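You operate a simulated robot arm through the tools that you are given. There is no shell and no other tool. Be economical: measure what you need, move in short steps, check, and stop when the job is done.

The job below is to be done with a simulated robot arm. You get a single attempt, and the scene is never put back.

JOB
Try the green and red ring gauges on cone V3 and stand it in the tray for its grade.
Fine: PASS if only the green ring slides on, REWORK if neither does. Rings go back where they lay.

The check looks at the end state, three seconds after you hand in, the way a careful person would. Anything else that was tipped, shoved, dropped, spilled or broken makes it a failure.

ROBOT AND FRAMES
A 5-joint arm with a two-finger parallel gripper, fixed in place. Base frame: the origin is at the foot of the arm, x ahead of it, y to its left, z up; the work surface is at about z = 0. Units: mm, rad, N and s.
With the tool pointing down near the work surface it reaches from about 260 to 680 mm from the base axis. Its first joint turns from -1.152 to 1.152 rad. The tool tilts only in the upright plane through the base axis and itself; it spins freely about its own axis. Payload 2.9 kg.
Tool frame: the origin (TCP) lies between the finger pads and is the grasp point; the fingertips stand 30 mm ahead of it; z points along the fingers, y is the line along which they close. Largest opening 110 mm; finger width 20, thickness 10; the body of the gripper, 48 by 112 mm, starts 55 mm behind the TCP.
Orientation is that of the tool frame in the base frame, as a unit quaternion [w, x, y, z]. With the fingers straight down and closing along the base's y, the tool's x points along the base's -x, its y along +y and its z along -z.

CONTROLS
- The arm moves only by the tool servo_tool. Its argument "commands" is a list of rows, each a list of 7 numbers: the finger opening in mm, from 0 to 110, then the shift along the base's x, y, z in mm, then the turn, a rotation vector about the base's x, y, z in rad. In form: [[gripper, x, y, z, rx, ry, rz], ...]. A call has 1 to 20 rows; each row is the pose to reach, as a shift and turn from the pose commanded when the call began. Each row takes 0.2 s and may step no farther than 50 mm and 0.15 rad from the row before; otherwise, or with a gripper value out of range, the whole call is refused. A pose out of reach is approached as far as the arm can. The call stops where the force on the tool passes 40 N (or 10 N more than at its start, if that is more) or the arm is blocked; 0.2 s more then pass. Each finger travels about 108 mm/s and halts on what it meets, pressing with about 34 N; the grip force reading is that of the motor and also rises with nothing between the fingers. The clock runs only during rows and for 0.2 s after the last one: add rows that repeat a pose to give the fingers time. It gives the time, the measured TCP pose, the force on the tool (base axes), the opening and the grip force at its end, in the units of the frame above (readings bear some noise), with the torque about the TCP (base axes, N m) and any sound that the robot's microphone picked up, and new pictures: "views" is both (left out), scene, wrist or none.
- Cameras (640 x 400 px; columns grow to the right, rows downward): "scene" is fixed at [-34, -433.2, 602.3]; the picture's right is [0.99, 0.14, 0.00], its down [0.09, -0.58, -0.81] and it looks along [-0.12, 0.80, -0.59] (base axes); focal length 238 px, centre (320, 200). "wrist" rides on the gripper at [72, 17, -103] in the tool frame; the picture's right is [-0.23, 0.97, 0.00], its down [-0.76, -0.18, -0.62] and it looks along [-0.61, -0.14, 0.78] (tool axes); focal length 222 px, centre (320, 200). There is no depth. A picture from a camera that has moved, and an enlarged one, comes with that camera's place and axes in the base frame and with its lens.
- inspect(camera, box): a new picture of the part [left, top, right, bottom] of that camera's present view, enlarged. It takes no simulated time.
- sign_off(): hands the job in; it is judged then, once.

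Work in short steps. Places have to be worked out from the pictures, the camera data and where the tool is seen: move nearer, look again, correct. Check each grasp and each placing, and mend what went wrong. You have 120 turns and 200 pictures in all, those below and enlarged ones among them. Open the gripper and draw the arm clear of the work before you hand the job in, unless the task says otherwise; then end with one line.

The tools are called after "Request:" as name(argument=value, ...) on one line, values as JSON. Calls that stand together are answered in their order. servo_tool: Moves the arm, as the interface text tells. Its arguments: {"type":"object","properties":{"commands":{"type":"array","items":{"type":"array","items":{"type":"number"}}},"views":{"type":"string","enum":["both","scene","wrist","none"]}},"required":["commands"]} The other tools are called the same way: inspect (camera, box) takes an enlarged picture of a part of a camera's view; sign_off () hands the job in.

At the start:

```text
clock: 0.0
ee_pos: [239.7, 303.2, 452.3]
orientation: [0.0, 0.0, 1.0, 0.0]
force: [-0.2, 0.2, -0.5]
moment: [0.02, -0.02, 0.01]
width: 109.8
grip_force: 0.0
```

scene: 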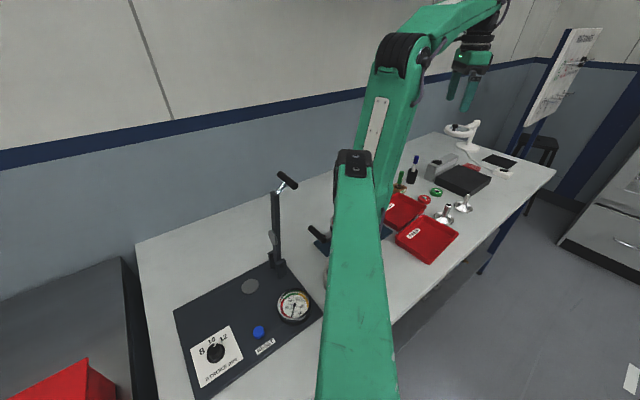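
wrist: 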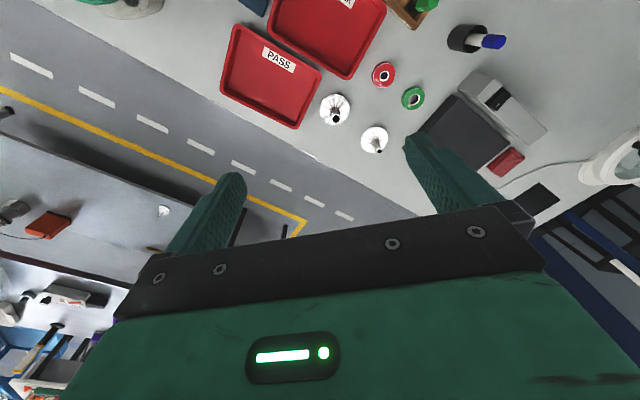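

I see two white/silver cones, two rings, and trays. I'll enlarge to identify labels.

Request:
inspect(camera="wrist", box=[210, 0, 530, 200])

Request:
inspect(camera="scene", box=[370, 140, 530, 270])

```text
2.00 times, centred on (370, 100) of wrist
camera zoom: at [166.5, 319.0, 556.6], right [0.23, 0.97, 0.0], down [0.76, -0.18, 0.62], along [0.61, -0.14, -0.78], focal length 444 px, centre (220, 400)
```

zoom: 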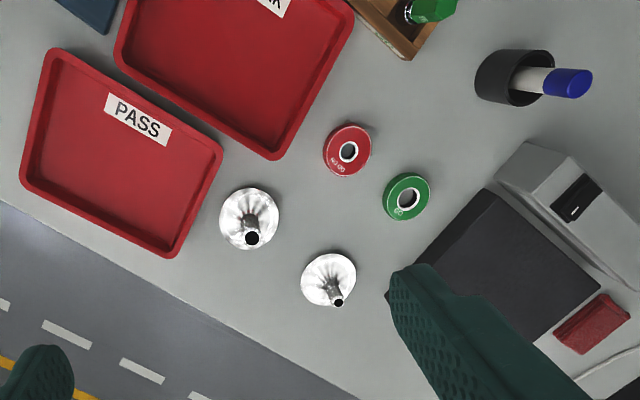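

```text
3.08 times, centred on (450, 205) of scene
camera zoom: at [-34.0, -433.2, 602.3], right [0.99, 0.14, 0.0], down [0.09, -0.58, -0.81], along [-0.12, 0.8, -0.59], focal length 733 px, centre (-80, 185)
```

zoom: 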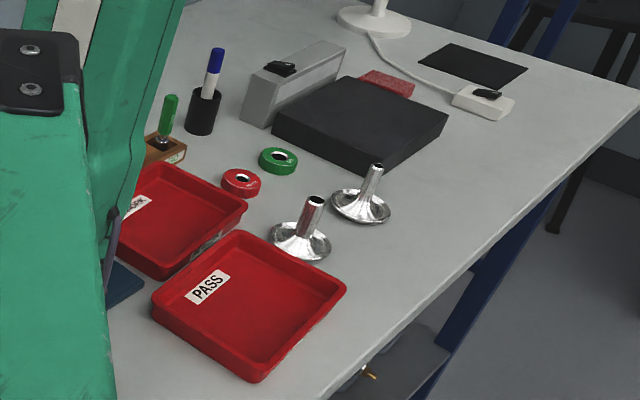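

Move closer with the wrist camera to read labels on cones and trays.

Request:
servo_tool(commands=[[110, -3, 16, -40, 0, 0, 0], [110, -6, 32, -80, 0, 0, 0], [110, -9, 48, -120, 0, 0, 0], [110, -12, 64, -160, 0, 0, 0], [110, -15, 80, -200, 0, 0, 0], [110, -18, 94, -230, 0, 0, 0], [110, -18, 94, -230, 0, 0, 0]], views="wrist")

```text
clock: 1.6
ee_pos: [220.7, 395.9, 219.5]
orientation: [0.0, 0.0, 1.0, 0.0]
force: [-0.5, -0.1, -0.3]
moment: [-0.01, 0.02, 0.01]
width: 109.9
grip_force: 0.1
camera wrist: at [145.8, 412.1, 326.0], right [0.23, 0.97, 0.0], down [0.76, -0.18, 0.62], along [0.61, -0.14, -0.78], focal length 222 px, centre (320, 200)
```

wrist: 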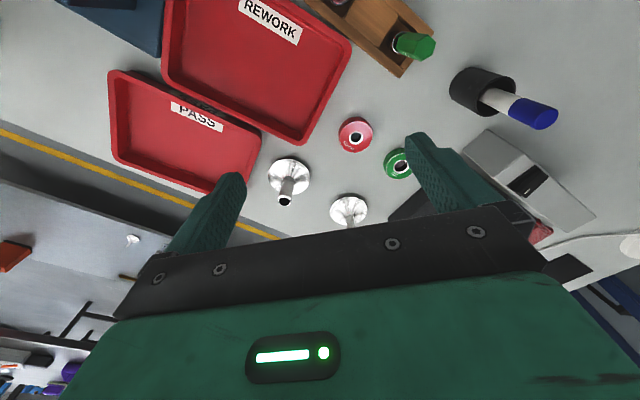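

Request:
inspect(camera="wrist", box=[250, 80, 450, 230])

Request:
inspect(camera="wrist", box=[240, 140, 320, 210])

Request:
inspect(camera="wrist", box=[280, 0, 440, 100])

```text
2.67 times, centred on (350, 155) of wrist
camera zoom: at [145.8, 412.1, 326.0], right [0.23, 0.97, 0.0], down [0.76, -0.18, 0.62], along [0.61, -0.14, -0.78], focal length 592 px, centre (240, 320)
```

zoom: 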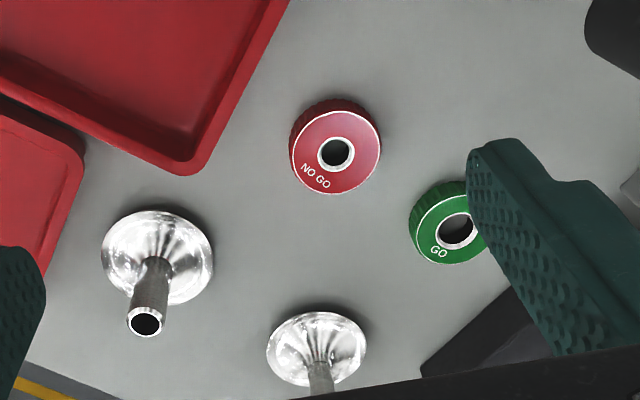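

```text
5.71 times, centred on (280, 175) of wrist
camera zoom: at [145.8, 412.1, 326.0], right [0.23, 0.97, 0.0], down [0.76, -0.18, 0.62], along [0.61, -0.14, -0.78], focal length 1269 px, centre (549, 343)
```

zoom: 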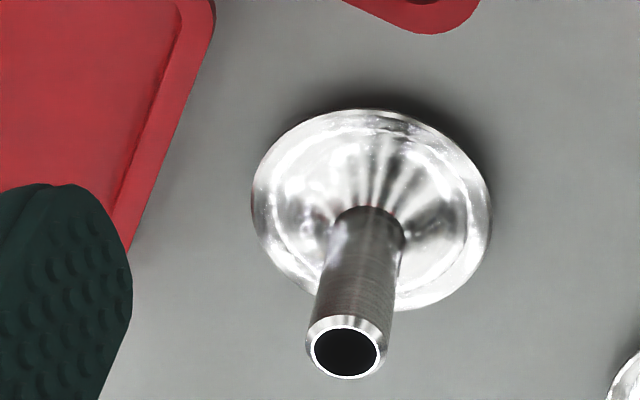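

```text
4.00 times, centred on (360, 50) of wrist
camera zoom: at [145.8, 412.1, 326.0], right [0.23, 0.97, 0.0], down [0.76, -0.18, 0.62], along [0.61, -0.14, -0.78], focal length 888 px, centre (160, 800)
```

zoom: 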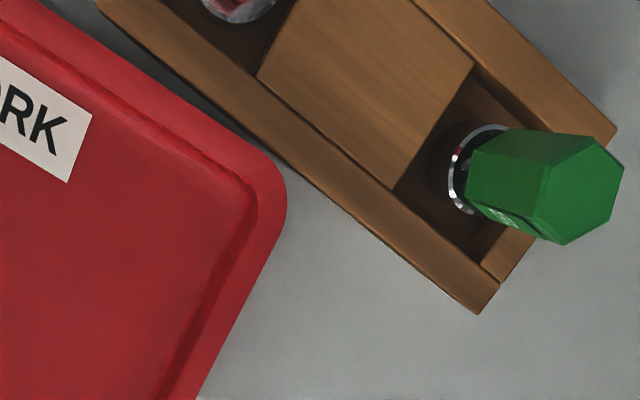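

No labels visible from this side; check the scene camera's side of the cones.

Request:
inspect(camera="scene", box=[432, 188, 482, 230])

```text
9.52 times, centred on (457, 209) of scene
camera zoom: at [-34.0, -433.2, 602.3], right [0.99, 0.14, 0.0], down [0.09, -0.58, -0.81], along [-0.12, 0.8, -0.59], focal length 2268 px, centre (-985, 114)
```

zoom: 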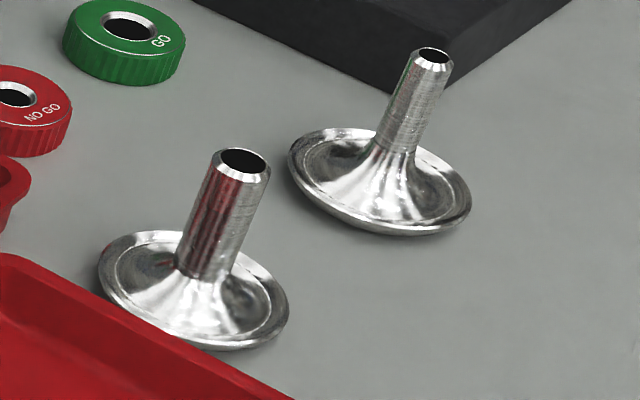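

No label there either; spin the wrist ~120° to view the cones from the far side.

Request:
servo_tool(commands=[[110, 16, 2, 0, 0, 0, -0.14], [110, 32, 5, 0, 0, 0, -0.28], [110, 48, 7, 0, 0, 0, -0.42], [110, 64, 10, 0, 0, 0, -0.56], [110, 80, 12, 0, 0, 0, -0.7], [110, 96, 15, 0, 0, 0, -0.84], [110, 112, 17, 0, 0, 0, -0.98], [110, 128, 20, 0, 0, 0, -1.12], [110, 144, 22, 0, 0, 0, -1.26], [110, 160, 25, 0, 0, 0, -1.4], [110, 176, 27, -5, 0, 0, -1.54], [110, 192, 30, -10, 0, 0, -1.68], [110, 208, 32, -20, 0, 0, -1.82], [110, 224, 35, -30, 0, 0, -1.96], [110, 236, 37, -40, 0, 0, -2.1], [110, 236, 37, -40, 0, 0, -2.1]], views="wrist")

```text
clock: 5.0
ee_pos: [461.4, 434.1, 181.1]
orientation: [0.0, 0.868, 0.497, 0.001]
force: [0.5, -0.2, 0.7]
moment: [-0.03, 0.02, -0.01]
width: 110.1
grip_force: 0.0
camera wrist: at [510.1, 486.6, 285.7], right [0.72, -0.69, 0.0], down [-0.54, -0.57, 0.62], along [-0.43, -0.45, -0.78], focal length 222 px, centre (320, 200)
```

wrist: 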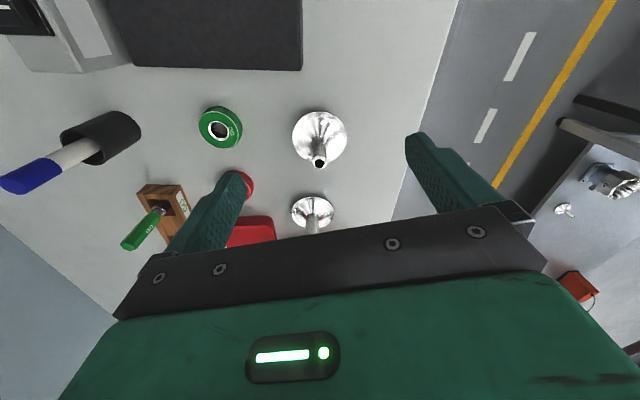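

Request:
inspect(camera="wrist", box=[270, 90, 370, 160])

Request:
inspect(camera="wrist", box=[280, 185, 350, 235])

Request:
inspect(camera="wrist", box=[110, 90, 260, 260])

```text
5.71 times, centred on (320, 125) of wrist
camera zoom: at [510.1, 486.6, 285.7], right [0.72, -0.69, 0.0], down [-0.54, -0.57, 0.62], along [-0.43, -0.45, -0.78], focal length 1269 px, centre (320, 629)
```

zoom: 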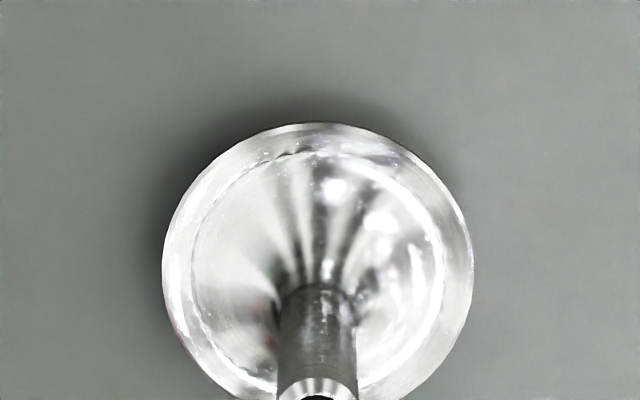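

```text
8.00 times, centred on (315, 210) of wrist
camera zoom: at [510.1, 486.6, 285.7], right [0.72, -0.69, 0.0], down [-0.54, -0.57, 0.62], along [-0.43, -0.45, -0.78], focal length 1777 px, centre (360, 120)
```

zoom: 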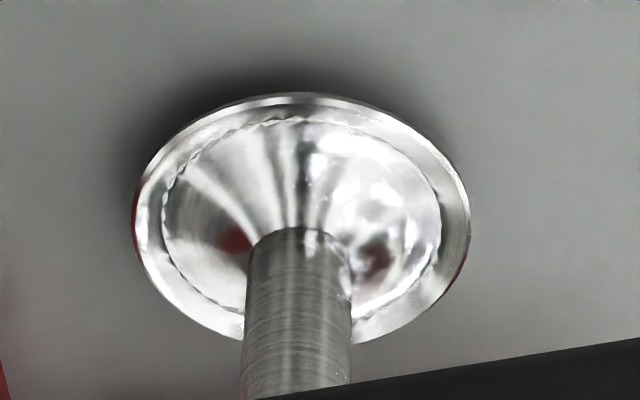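

```text
2.35 times, centred on (185, 175) of wrist
camera zoom: at [510.1, 486.6, 285.7], right [0.72, -0.69, 0.0], down [-0.54, -0.57, 0.62], along [-0.43, -0.45, -0.78], focal length 523 px, centre (638, 259)
```

zoom: 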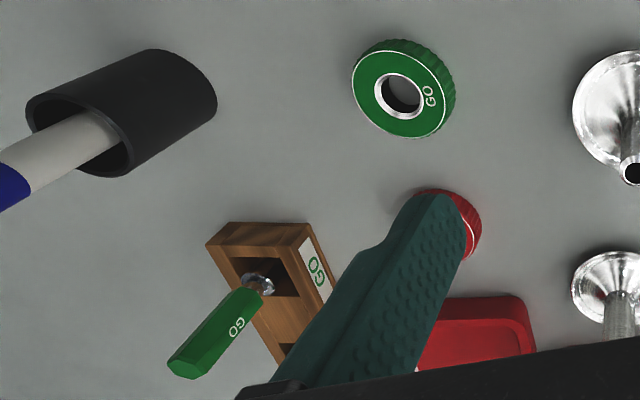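

Check the wall chart in the scene for identification hints, and the other shiny objects.

Request:
inspect(camera="scene", box=[510, 15, 620, 140])

Request:
inspect(camera="wrist", box=[540, 100, 640, 240])

Request:
inspect(camera="scene", box=[380, 110, 520, 220])

```text
3.20 times, centred on (565, 78) of scene
camera zoom: at [-34.0, -433.2, 602.3], right [0.99, 0.14, 0.0], down [0.09, -0.58, -0.81], along [-0.12, 0.8, -0.59], focal length 762 px, centre (-464, 592)
```

zoom: 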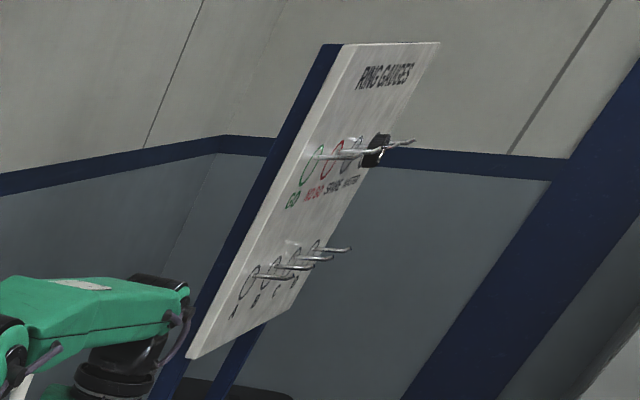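

```text
2.86 times, centred on (590, 170) of wrist
camera zoom: at [510.1, 486.6, 285.7], right [0.72, -0.69, 0.0], down [-0.54, -0.57, 0.62], along [-0.43, -0.45, -0.78], focal length 635 px, centre (-451, 286)
```

zoom: 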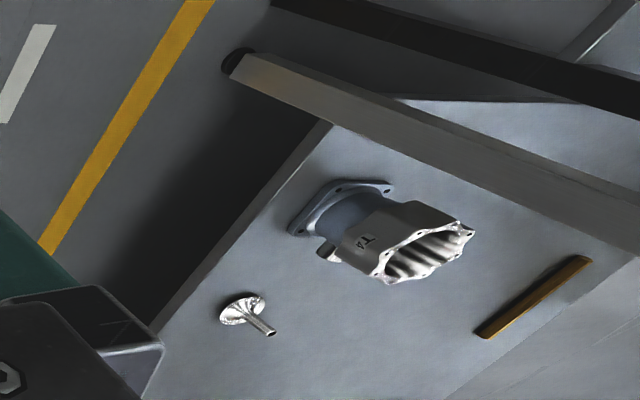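

```text
3.64 times, centred on (450, 165) of scene
camera zoom: at [-34.0, -433.2, 602.3], right [0.99, 0.14, 0.0], down [0.09, -0.58, -0.81], along [-0.12, 0.8, -0.59], focal length 866 px, centre (-153, 327)
```

zoom: 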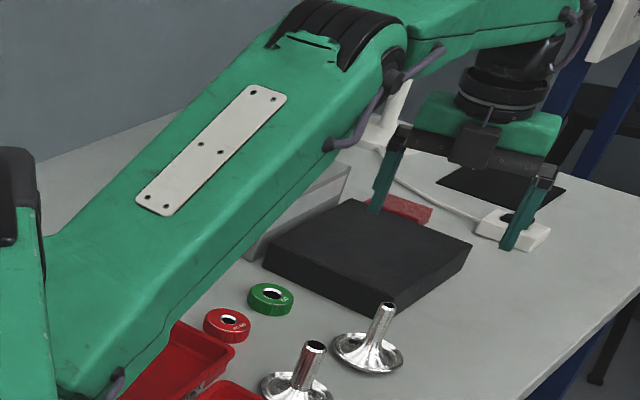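

No markings from these three sides; view from the +x/-y side.

Request:
servo_tool(commands=[[110, 4, -14, -2, 0, 0, -0.14], [110, 8, -28, -4, 0, 0, -0.28], [110, 12, -42, -6, 0, 0, -0.42], [110, 16, -56, -8, 0, 0, -0.56], [110, 20, -70, -10, 0, 0, -0.7], [110, 24, -84, -12, 0, 0, -0.84], [110, 26, -98, -16, 0, 0, -0.98], [110, 28, -109, -20, 0, 0, -1.12], [110, 28, -109, -20, 0, 0, -1.17]], views="wrist")

Request:
inspect(camera="wrist", box=[240, 90, 400, 230])

```text
clock: 7.0
ee_pos: [545.1, 262.7, 171.9]
orientation: [0.0, 0.958, 0.286, 0.0]
force: [-0.4, 0.4, -0.8]
moment: [-0.04, 0.0, 0.02]
width: 109.8
grip_force: 0.1
out of reach, approached as far as the arm can: row 2, 3, 4, 5, 6, 7, 8, 9
camera wrist: at [613.5, 286.7, 278.4], right [0.34, -0.94, 0.0], down [-0.73, -0.27, 0.62], along [-0.59, -0.21, -0.78], focal length 222 px, centre (320, 200)
```

wrist: 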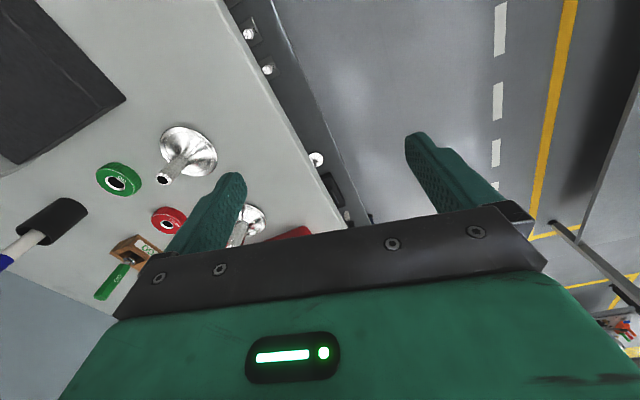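

```text
2.86 times, centred on (320, 160) of wrist
camera zoom: at [613.5, 286.7, 278.4], right [0.34, -0.94, 0.0], down [-0.73, -0.27, 0.62], along [-0.59, -0.21, -0.78], focal length 635 px, centre (320, 314)
```

zoom: 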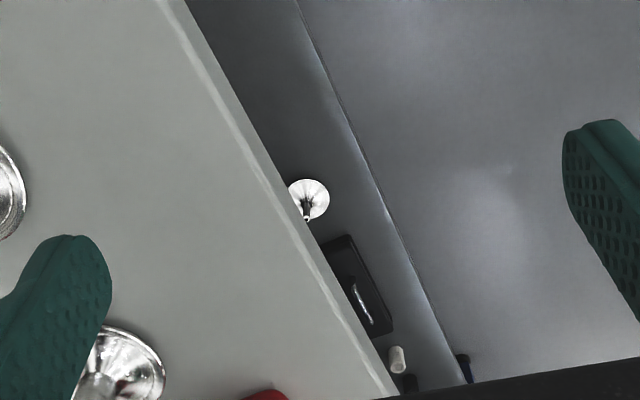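

Request:
inspect(camera="wrist", box=[145, 115, 265, 245])

Request:
inspect(camera="wrist", box=[220, 0, 380, 240])

```text
3.08 times, centred on (205, 180) of wrist
camera zoom: at [613.5, 286.7, 278.4], right [0.34, -0.94, 0.0], down [-0.73, -0.27, 0.62], along [-0.59, -0.21, -0.78], focal length 684 px, centre (674, 262)
```

zoom: 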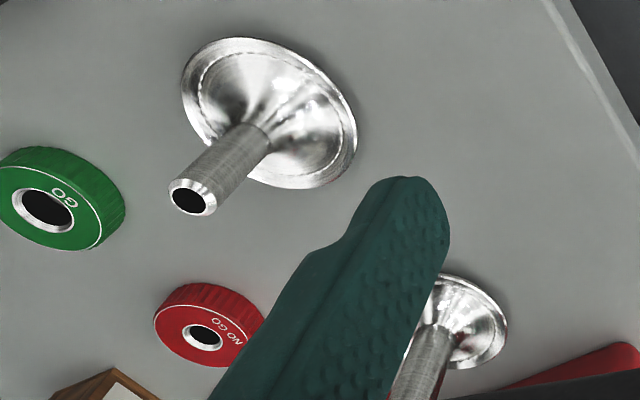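

```text
1.67 times, centred on (300, 120) of wrist
camera zoom: at [613.5, 286.7, 278.4], right [0.34, -0.94, 0.0], down [-0.73, -0.27, 0.62], along [-0.59, -0.21, -0.78], focal length 370 px, centre (353, 333)
```

zoom: 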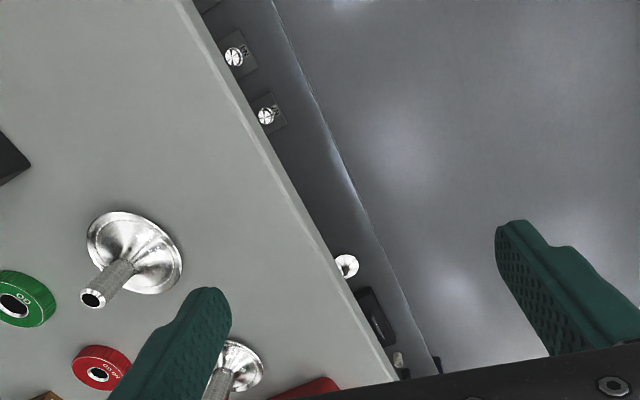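

Request:
inspect(camera="wrist", box=[225, 0, 305, 60])

Request:
inspect(camera="wrist", box=[155, 118, 225, 190])

```text
6.67 times, centred on (265, 30) of wrist
camera zoom: at [613.5, 286.7, 278.4], right [0.34, -0.94, 0.0], down [-0.73, -0.27, 0.62], along [-0.59, -0.21, -0.78], focal length 1481 px, centre (687, 1333)
```

zoom: 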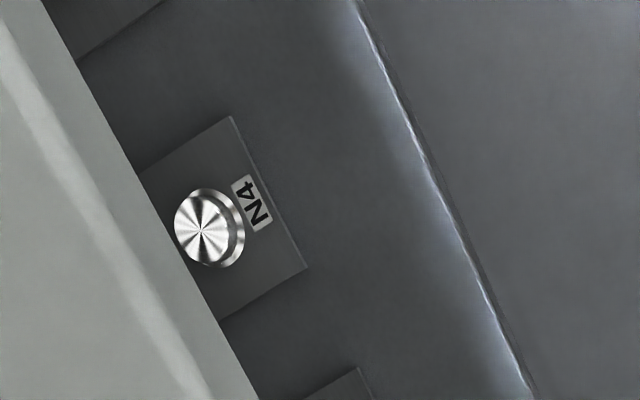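

```text
5.56 times, centred on (190, 154) of wrist
camera zoom: at [613.5, 286.7, 278.4], right [0.34, -0.94, 0.0], down [-0.73, -0.27, 0.62], along [-0.59, -0.21, -0.78], focal length 1234 px, centre (1042, 456)
```

zoom: 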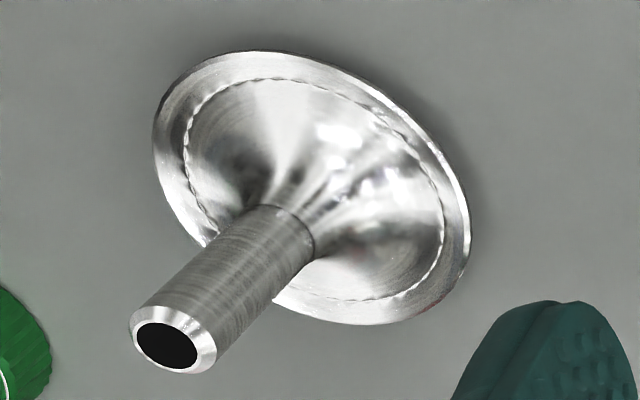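

Cone B shows nothing from +x. Look from the arm's side (facing the base).

Request:
servo_tool(commands=[[110, 0, 0, 20, 0, 0, 0.15], [110, 0, 0, 40, 0, 0, 0.3], [110, 0, 0, 50, 0, 0, 0.45], [110, 0, 0, 50, 0, 0, 0.6], [110, -10, 0, 50, 0, 0, 0.75], [110, -20, 0, 50, 0, 0, 0.9], [110, -30, 0, 50, 0, 0, 1.05], [110, -45, -5, 50, 0, 0, 1.2], [110, -60, -10, 50, 0, 0, 1.35], [110, -75, -15, 50, 0, 0, 1.5], [110, -90, -20, 50, 0, 0, 1.65], [110, -105, -25, 50, 0, 0, 1.8], [110, -120, -30, 50, 0, 0, 1.95], [110, -135, -35, 50, 0, 0, 2.1], [110, -150, -40, 50, 0, 0, 2.25], [110, -165, -43, 50, 0, 0, 2.4], [110, -180, -43, 50, 0, 0, 2.55], [110, -187, -43, 50, 0, 0, 2.7]], views="none")

```text
clock: 10.8
ee_pos: [367.5, 220.1, 222.8]
orientation: [0.0, -0.072, 0.997, -0.001]
force: [-0.8, 0.3, 0.4]
moment: [0.03, 0.0, 0.01]
width: 110.2
grip_force: 0.0
```

Request:
servo_tool(commands=[[110, -12, 10, 0, 0, 0, 0.14], [110, -24, 20, 0, 0, 0, 0.28], [110, -36, 30, 0, 0, 0, 0.42], [110, -48, 40, -20, 0, 0, 0.56], [110, -60, 50, -40, 0, 0, 0.7], [110, -70, 61, -50, 0, 0, 0.78], [110, -70, 61, -50, 0, 0, 0.78]], views="wrist")

Request:
inspect(camera="wrist", box=[220, 80, 400, 230])

```text
clock: 12.4
ee_pos: [295.4, 280.8, 171.7]
orientation: [0.0, -0.443, 0.896, -0.001]
force: [-0.7, -0.5, 0.0]
moment: [0.04, 0.01, 0.0]
width: 109.9
grip_force: 0.1
camera wrist: at [236.2, 231.1, 277.2], right [-0.64, 0.77, 0.0], down [0.6, 0.5, 0.62], along [0.48, 0.4, -0.78], focal length 222 px, centre (320, 200)
```

wrist: 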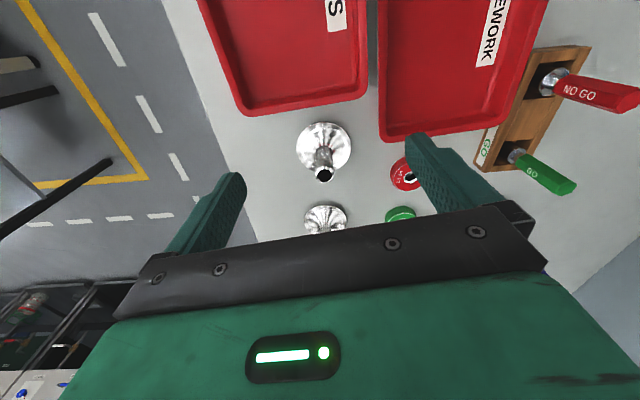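

```text
2.67 times, centred on (310, 155) of wrist
camera zoom: at [236.2, 231.1, 277.2], right [-0.64, 0.77, 0.0], down [0.6, 0.5, 0.62], along [0.48, 0.4, -0.78], focal length 592 px, centre (347, 320)
```

zoom: 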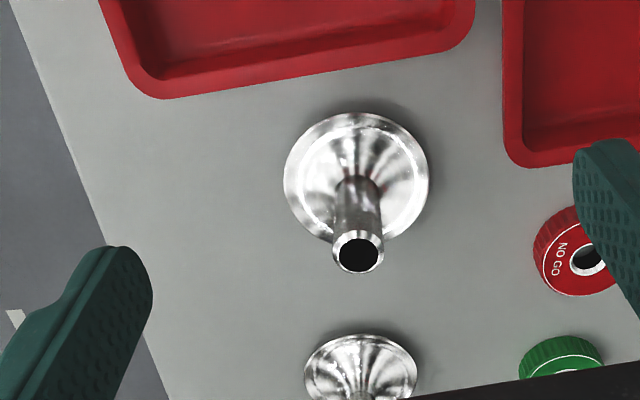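

No markings on any visible face, so the ID is probably underneath. I judge cone A at about (336,318), stem from z≈18 to 68. I'll move above it and check alignment before gripping.

Request:
servo_tool(commands=[[60, 20, 18, 0, 0, 0, 0], [60, 40, 37, -20, 0, 0, 0], [60, 40, 37, -50, 0, 0, 0], [60, 40, 37, -55, 0, 0, 0]], views="both")

Request:
inspect(camera="scene", box=[400, 150, 500, 240])

```text
clock: 13.4
ee_pos: [336.3, 318.4, 113.7]
orientation: [0.0, -0.444, 0.896, 0.001]
force: [0.4, 0.2, 0.0]
moment: [0.02, 0.01, 0.02]
width: 60.0
grip_force: 0.0
camera wrist: at [276.3, 268.6, 219.7], right [-0.64, 0.77, 0.0], down [0.6, 0.5, 0.62], along [0.48, 0.4, -0.78], focal length 222 px, centre (320, 200)
```

scene: 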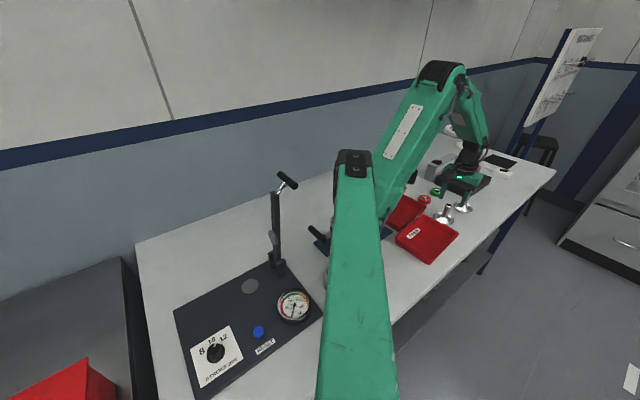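
wrist: 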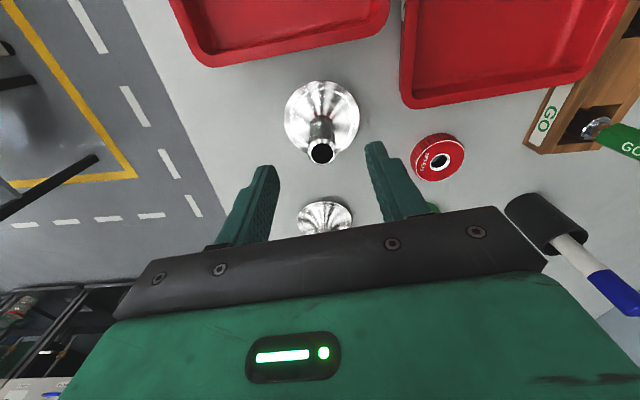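

```text
4.44 times, centred on (450, 195) of scene
camera zoom: at [-34.0, -433.2, 602.3], right [0.99, 0.14, 0.0], down [0.09, -0.58, -0.81], along [-0.12, 0.8, -0.59], focal length 1058 px, centre (-258, 222)
```

zoom: 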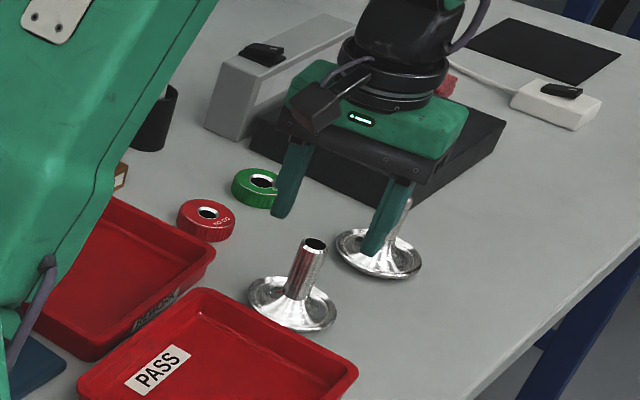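

TCP axis projects onto the stem top in the wrist view; descend to z≈57 and close gently.

Request:
servo_tool(commands=[[60, 0, 0, -30, 0, 0, 0], [60, -1, 0, -56, 0, 0, 0], [60, -1, 0, -56, 0, 0, 0], [40, -1, 0, -56, 0, 0, 0], [25, -1, 0, -56, 0, 0, 0], [10, -1, 0, -56, 0, 0, 0], [10, -1, 0, -56, 0, 0, 0]], views="wrist")

```text
clock: 15.0
ee_pos: [336.0, 315.5, 60.0]
orientation: [0.0, -0.443, 0.896, 0.0]
force: [-0.2, 0.1, 0.2]
moment: [-0.01, -0.03, -0.01]
width: 19.8
grip_force: 34.2
camera wrist: at [276.1, 267.5, 165.6], right [-0.64, 0.77, 0.0], down [0.6, 0.5, 0.62], along [0.48, 0.4, -0.78], focal length 222 px, centre (320, 200)
```

wrist: 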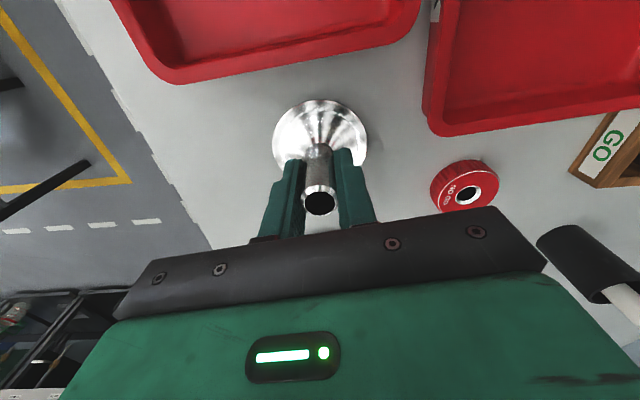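

Gripped (stem ≈ 19.8 mm wide). Lift straight up, then higher and inward to show its underside to the scene camera.

Request:
servo_tool(commands=[[10, 0, 0, 20, 0, 0, 0], [10, 0, 0, 50, 0, 0, 0], [10, 0, 0, 90, 0, 0, 0], [10, 0, 0, 130, 0, 0, 0], [10, 0, 0, 170, 0, 0, 0], [10, 0, 0, 210, 0, 0, 0], [10, 0, 0, 250, 0, 0, 0], [10, 0, 0, 290, -0.0685, 0.0729, 0], [10, 0, 0, 320, -0.137, 0.146, 0], [10, 0, 0, 350, -0.206, 0.219, 0], [10, 0, 0, 380, -0.274, 0.292, 0], [10, 0, 0, 400, -0.343, 0.365, 0], [10, 0, 0, 400, -0.411, 0.437, 0], [10, 0, 0, 400, -0.48, 0.51, 0]], views="scene")

```text
clock: 18.0
ee_pos: [283.4, 266.7, 349.1]
orientation: [-0.325, -0.417, 0.843, -0.1]
force: [0.2, -0.7, -0.4]
moment: [-0.01, 0.03, -0.02]
width: 10.1
grip_force: 0.1
out of reach, approached as far as the arm can: row 11, 12, 13, 14
```

scene: 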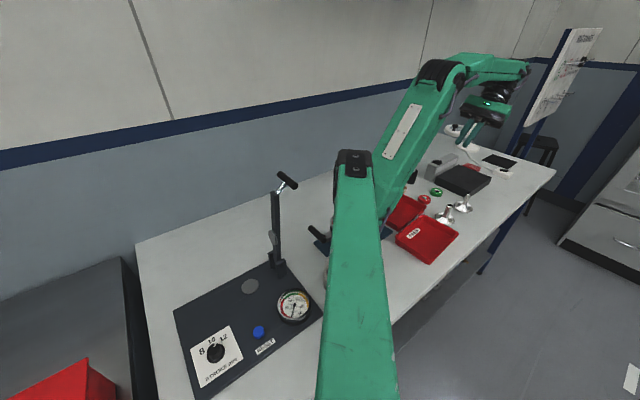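

The cone isn't in the gripper (width 10.1, no force). Check where it is.

Request:
inspect(camera="scene", box=[400, 150, 500, 240])

Request:
inspect(camera="wrist", box=[0, 0, 640, 400])

```text
4.44 times, centred on (450, 195) of scene
camera zoom: at [-34.0, -433.2, 602.3], right [0.99, 0.14, 0.0], down [0.09, -0.58, -0.81], along [-0.12, 0.8, -0.59], focal length 1058 px, centre (-258, 222)
```

zoom: 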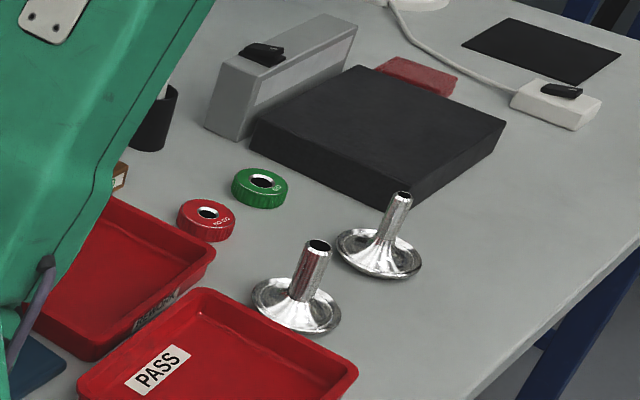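

```text
1.00 times, centred on (320, 200) of wrist (not enlarged: the box is as wide or as high as the picture)
camera zoom: at [284.6, 275.7, 478.7], right [-0.65, 0.76, -0.04], down [0.76, 0.65, -0.02], along [0.01, -0.04, -1.0], focal length 222 px, centre (320, 200)
```

zoom: 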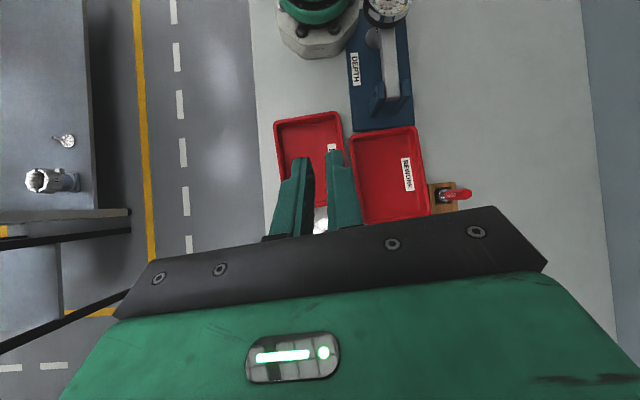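

Cone A is still standing near its place; it slipped out during lift. Return above it with the tool upright to look closely.

Request:
servo_tool(commands=[[60, 6, 6, 0, 0.095, -0.101, 0], [60, 16, 15, -10, 0.19, -0.202, 0], [60, 26, 25, -40, 0.285, -0.303, 0], [60, 36, 35, -80, 0.38, -0.405, 0], [60, 46, 44, -120, 0.475, -0.506, 0], [60, 52, 49, -160, 0.475, -0.506, 0], [60, 52, 49, -200, 0.475, -0.506, 0], [60, 52, 49, -229, 0.475, -0.506, 0], [60, 52, 49, -229, 0.475, -0.506, 0]], views="wrist")

Request:
inspect(camera="wrist", box=[240, 60, 400, 180])

```text
clock: 20.0
ee_pos: [337.7, 315.2, 118.3]
orientation: [-0.003, -0.442, 0.897, -0.001]
force: [-0.1, -0.1, -0.7]
moment: [0.02, 0.03, 0.04]
width: 60.0
grip_force: 0.0
camera wrist: at [279.1, 267.0, 224.0], right [-0.64, 0.77, 0.0], down [0.61, 0.5, 0.62], along [0.48, 0.39, -0.79], focal length 222 px, centre (320, 200)
```

wrist: 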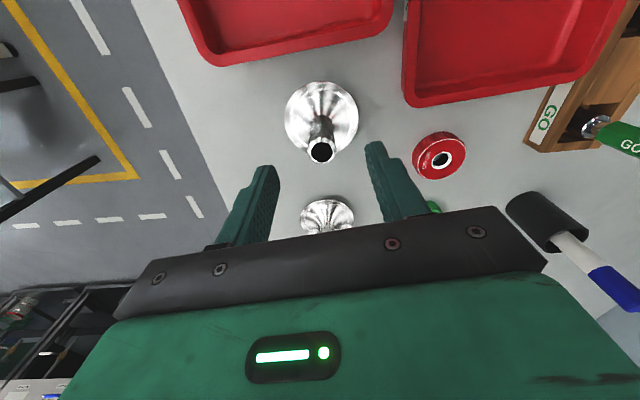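

```text
3.33 times, centred on (320, 120) of wrist
camera zoom: at [279.1, 267.0, 224.0], right [-0.64, 0.77, 0.0], down [0.61, 0.5, 0.62], along [0.48, 0.39, -0.79], focal length 740 px, centre (320, 467)
```

zoom: 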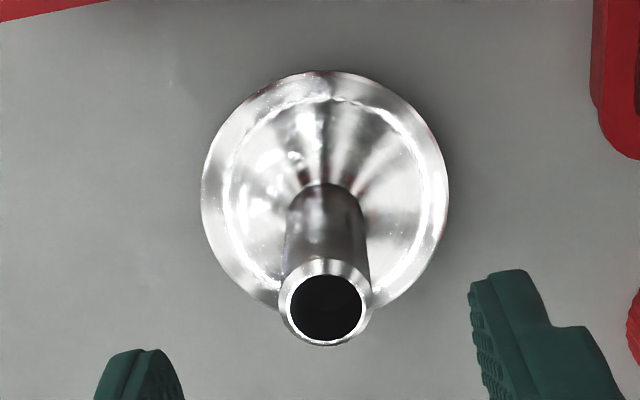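

Regrip at z≈56 with more settling, then lift only a few millimetres and watch the width.

Request:
servo_tool(commands=[[60, -2, 0, -40, 0, 0, 0], [60, -2, 0, -62, 0, 0, 0], [40, -2, 0, -62, 0, 0, 0], [20, -2, 0, -62, 0, 0, 0], [0, -2, 0, -62, 0, 0, 0], [0, -2, 0, -62, 0, 0, 0], [0, -2, 0, -62, 0, 0, 0], [0, -2, 0, -60, 0, 0, 0], [0, -2, 0, -58, 0, 0, 0], [0, -2, 0, -56, 0, 0, 0]], views="wrist")

Request:
inspect(camera="scene", box=[410, 170, 490, 235])

```text
clock: 22.2
ee_pos: [335.8, 319.8, 64.4]
orientation: [-0.003, -0.443, 0.896, -0.001]
force: [0.0, 0.4, -1.2]
moment: [0.0, -0.01, 0.0]
width: 20.0
grip_force: 34.1
camera wrist: at [276.6, 270.4, 168.9], right [-0.64, 0.77, 0.0], down [0.61, 0.5, 0.62], along [0.48, 0.39, -0.79], focal length 222 px, centre (320, 200)
```

wrist: 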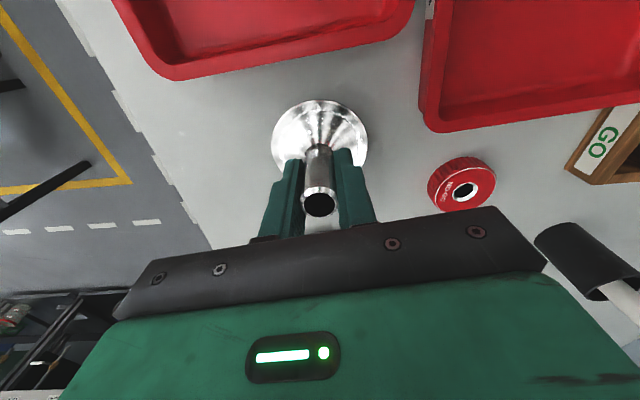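

```text
6.15 times, centred on (450, 202) of scene
camera zoom: at [-34.0, -433.2, 602.3], right [0.99, 0.14, 0.0], down [0.09, -0.58, -0.81], along [-0.12, 0.8, -0.59], focal length 1465 px, centre (-480, 185)
```

zoom: 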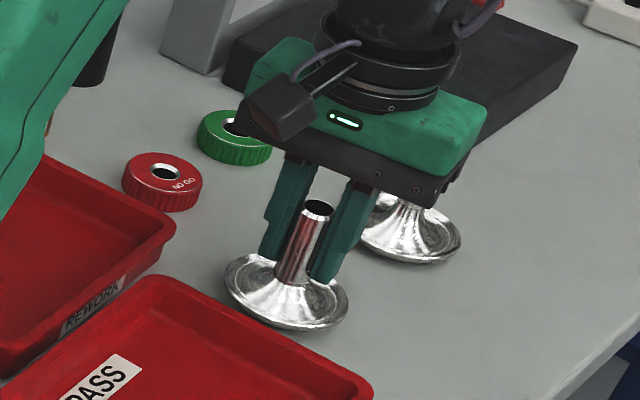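

Held with slight weight, but the stem sits ~5 mm toward the camera side of the pads. Set it down, open, shift by 5 mm that way, regrip and lift slightly.

Request:
servo_tool(commands=[[0, 0, 0, -3, 0, 0, 0], [0, 0, 0, -6, 0, 0, 0], [0, 0, 0, -7, 0, 0, 0], [30, 0, 0, -7, 0, 0, 0], [60, 0, 0, -7, 0, 0, 0], [60, -3, -4, -10, 0, 0, 0], [60, -3, -4, -12, 0, 0, 0], [40, -3, -4, -12, 0, 0, 0], [20, -3, -4, -12, 0, 0, 0], [0, -3, -4, -12, 0, 0, 0], [0, -3, -4, -12, 0, 0, 0], [0, -3, -4, -12, 0, 0, 0], [0, -3, -4, -8, 0, 0, 0], [0, -3, -4, 0, 0, 0, 0], [0, -3, -4, 8, 0, 0, 0], [0, -3, -4, 8, 0, 0, 0]], views="wrist")

Request:
inspect(camera="scene", box=[410, 170, 490, 235])

```text
clock: 25.6
ee_pos: [332.2, 314.5, 71.1]
orientation: [-0.003, -0.443, 0.896, 0.0]
force: [0.3, -1.0, -1.0]
moment: [0.01, -0.01, -0.01]
width: 19.9
grip_force: 33.6
camera wrist: at [274.0, 267.1, 177.2], right [-0.64, 0.77, 0.0], down [0.61, 0.5, 0.62], along [0.48, 0.39, -0.79], focal length 222 px, centre (320, 200)
```

wrist: 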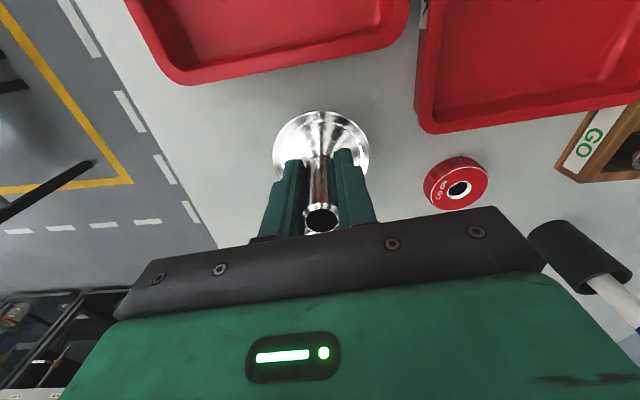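

```text
6.15 times, centred on (450, 202) of scene
camera zoom: at [-34.0, -433.2, 602.3], right [0.99, 0.14, 0.0], down [0.09, -0.58, -0.81], along [-0.12, 0.8, -0.59], focal length 1465 px, centre (-480, 185)
```

zoom: 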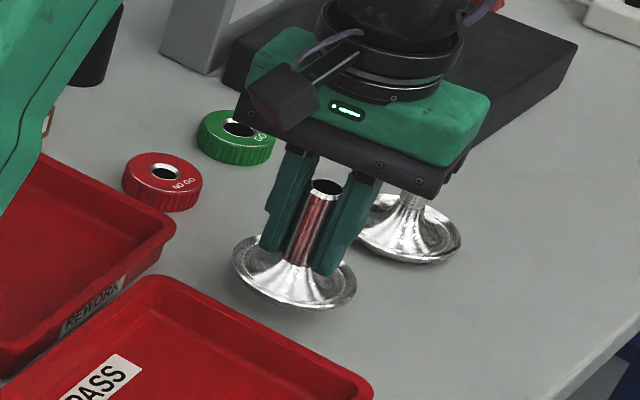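

Now held and lifted, stem better centred. Lift gently further while checking.

Request:
servo_tool(commands=[[0, 0, 0, 10, 0, 0, 0], [0, 0, 0, 25, 0, 0, 0], [0, 0, 0, 40, 0, 0, 0], [0, 0, 0, 60, 0, 0, 0], [0, 0, 0, 80, 0, 0, 0], [0, 0, 0, 100, 0, 0, 0], [0, 0, 0, 120, 0, 0, 0], [0, 0, 0, 140, 0, 0, 0], [0, 0, 0, 160, 0, 0, 0], [0, 0, 0, 175, 0, 0, 0], [0, 0, 0, 175, 0, 0, 0]], views="wrist")

```text
clock: 28.0
ee_pos: [332.9, 314.8, 245.4]
orientation: [-0.002, -0.444, 0.896, 0.0]
force: [0.1, -0.2, -0.9]
moment: [-0.03, -0.01, -0.03]
width: 19.9
grip_force: 34.2
camera wrist: at [274.6, 265.5, 351.7], right [-0.64, 0.77, 0.0], down [0.61, 0.5, 0.62], along [0.48, 0.39, -0.79], focal length 222 px, centre (320, 200)
```

wrist: 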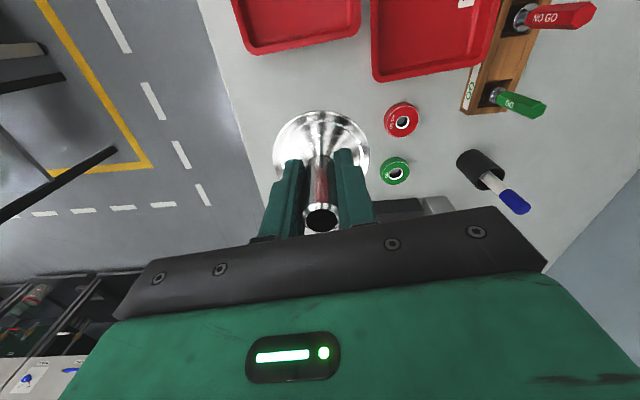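

Held firmly. Draw inward and tilt the tool inward to show the underside to the scene camera.

Request:
servo_tool(commands=[[0, -15, -14, 5, 0, 0, 0], [0, -30, -29, 10, 0, 0, 0], [0, -45, -43, 15, -0.068, 0.073, 0], [0, -60, -57, 20, -0.137, 0.146, 0], [0, -75, -71, 25, -0.206, 0.219, 0], [0, -87, -82, 30, -0.274, 0.292, 0], [0, -95, -90, 40, -0.343, 0.365, 0], [0, -95, -90, 50, -0.411, 0.437, 0], [0, -95, -90, 55, -0.48, 0.51, 0], [0, -95, -90, 55, -0.548, 0.583, 0], [0, -95, -90, 55, -0.617, 0.656, 0], [0, -95, -90, 55, -0.685, 0.729, 0]], views="scene")

Request:
inspect(camera="scene", box=[380, 40, 540, 180])

```text
clock: 30.6
ee_pos: [234.9, 223.0, 294.2]
orientation: [-0.46, -0.389, 0.785, -0.142]
force: [0.2, -0.1, -1.2]
moment: [0.03, 0.01, 0.04]
width: 20.2
grip_force: 34.0
out of reach, approached as far as the arm can: row 12
```

scene: 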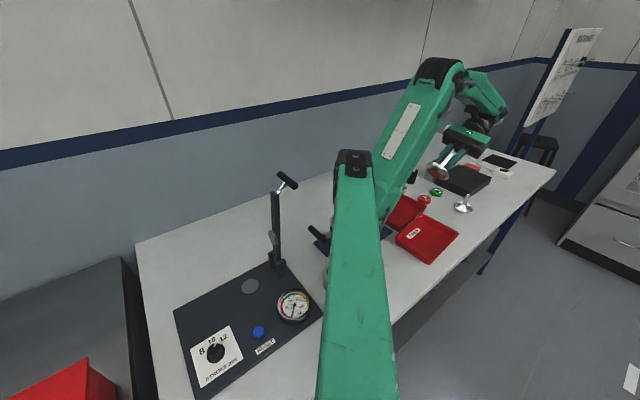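

```text
2.86 times, centred on (460, 110) of scene
camera zoom: at [-34.0, -433.2, 602.3], right [0.99, 0.14, 0.0], down [0.09, -0.58, -0.81], along [-0.12, 0.8, -0.59], focal length 680 px, centre (-80, 457)
```

zoom: 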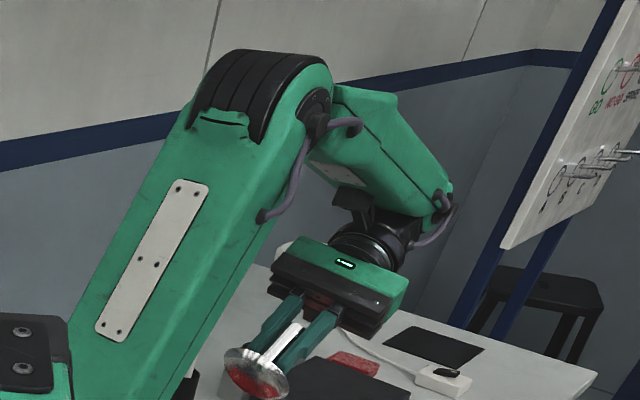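

The underside is turning visible; enlarge it.

Request:
inspect(camera="scene", box=[430, 155, 460, 185])

```text
13.33 times, centred on (445, 170) of scene
camera zoom: at [-34.0, -433.2, 602.3], right [0.99, 0.14, 0.0], down [0.09, -0.58, -0.81], along [-0.12, 0.8, -0.59], focal length 3175 px, centre (-1347, 600)
```

zoom: 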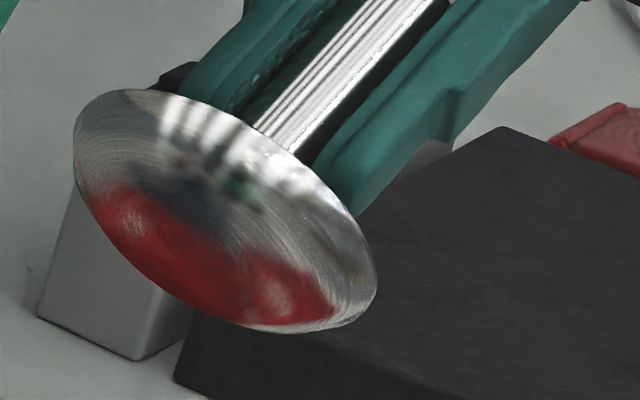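

Underside is blank. Check the rim edge and stem of B at high zoom, in case the marking is there.

Request:
inspect(camera="scene", box=[450, 188, 478, 218])

Request:
inspect(camera="wrist", box=[0, 0, 640, 400])

Request:
inspect(camera="wrist", box=[260, 90, 380, 240])

```text
13.33 times, centred on (464, 203) of scene
camera zoom: at [-34.0, -433.2, 602.3], right [0.99, 0.14, 0.0], down [0.09, -0.58, -0.81], along [-0.12, 0.8, -0.59], focal length 3175 px, centre (-1600, 160)
```

zoom: 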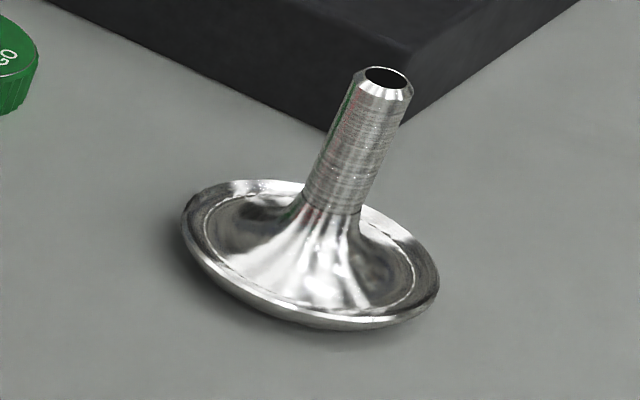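

```text
1.00 times, centred on (320, 200) of wrist (not enlarged: the box is as wide or as high as the picture)
camera zoom: at [264.5, 258.6, 415.5], right [-0.66, 0.75, -0.06], down [0.72, 0.61, -0.33], along [-0.21, -0.26, -0.94], focal length 222 px, centre (320, 200)
```

zoom: 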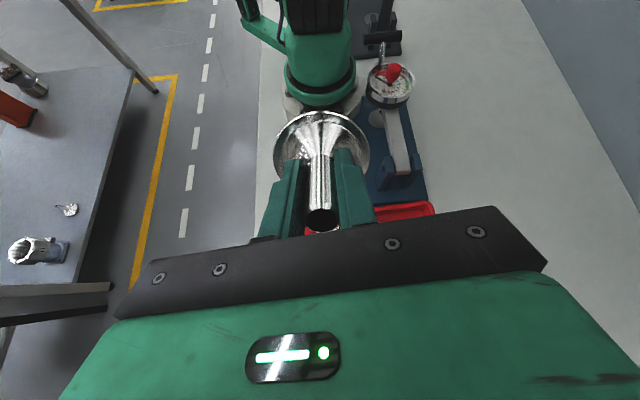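

```text
2.67 times, centred on (320, 165) of wrist
camera zoom: at [264.5, 258.6, 415.5], right [-0.66, 0.75, -0.06], down [0.72, 0.61, -0.33], along [-0.21, -0.26, -0.94], focal length 592 px, centre (320, 293)
```

zoom: 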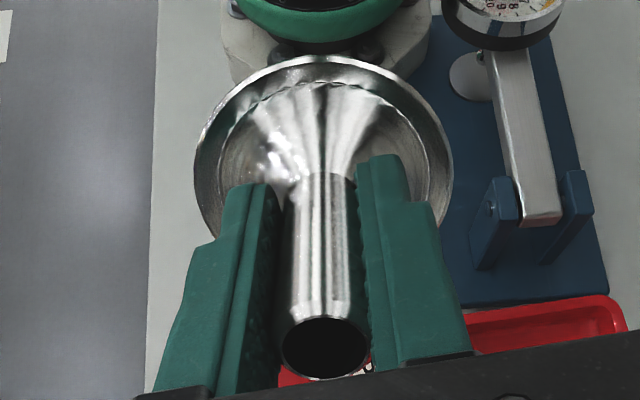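

Nothing there. Untilt, and spin cone A in front of the scene camera to see all its sides.

Request:
servo_tool(commands=[[0, 5, -5, 0, 0.086, -0.0915, 0], [0, 10, -15, 5, 0.172, -0.183, 0], [0, 15, -25, 10, 0.258, -0.2745, 0], [0, 20, -35, 15, 0.344, -0.366, 0], [0, 25, -45, 20, 0.43, -0.4575, 0], [0, 30, -55, 25, 0.516, -0.549, 0], [0, 35, -65, 30, 0.602, -0.64, 0], [0, 45, -80, 40, 0.688, -0.732, 0], [0, 45, -80, 40, 0.688, -0.732, 0]], views="none")

Request:
inspect(camera="scene", box=[390, 90, 510, 200])

```text
clock: 32.6
ee_pos: [280.8, 143.4, 334.9]
orientation: [0.0, -0.443, 0.897, 0.0]
force: [0.5, -0.6, -1.4]
moment: [0.03, 0.0, 0.0]
width: 19.8
grip_force: 34.4
out of reach, approached as far as the arm can: row 4, 5
```

```text
3.64 times, centred on (450, 145) of scene
camera zoom: at [-34.0, -433.2, 602.3], right [0.99, 0.14, 0.0], down [0.09, -0.58, -0.81], along [-0.12, 0.8, -0.59], focal length 866 px, centre (-153, 400)
```

zoom: 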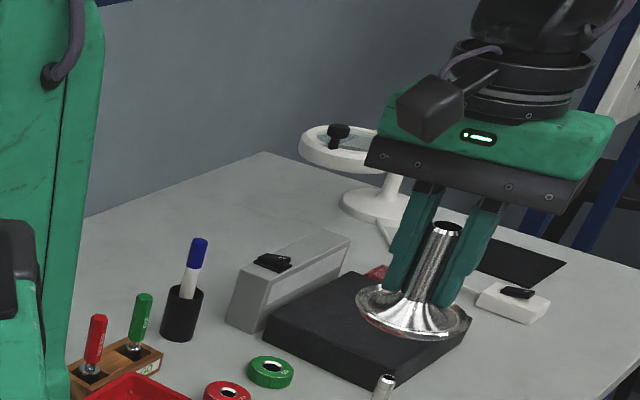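

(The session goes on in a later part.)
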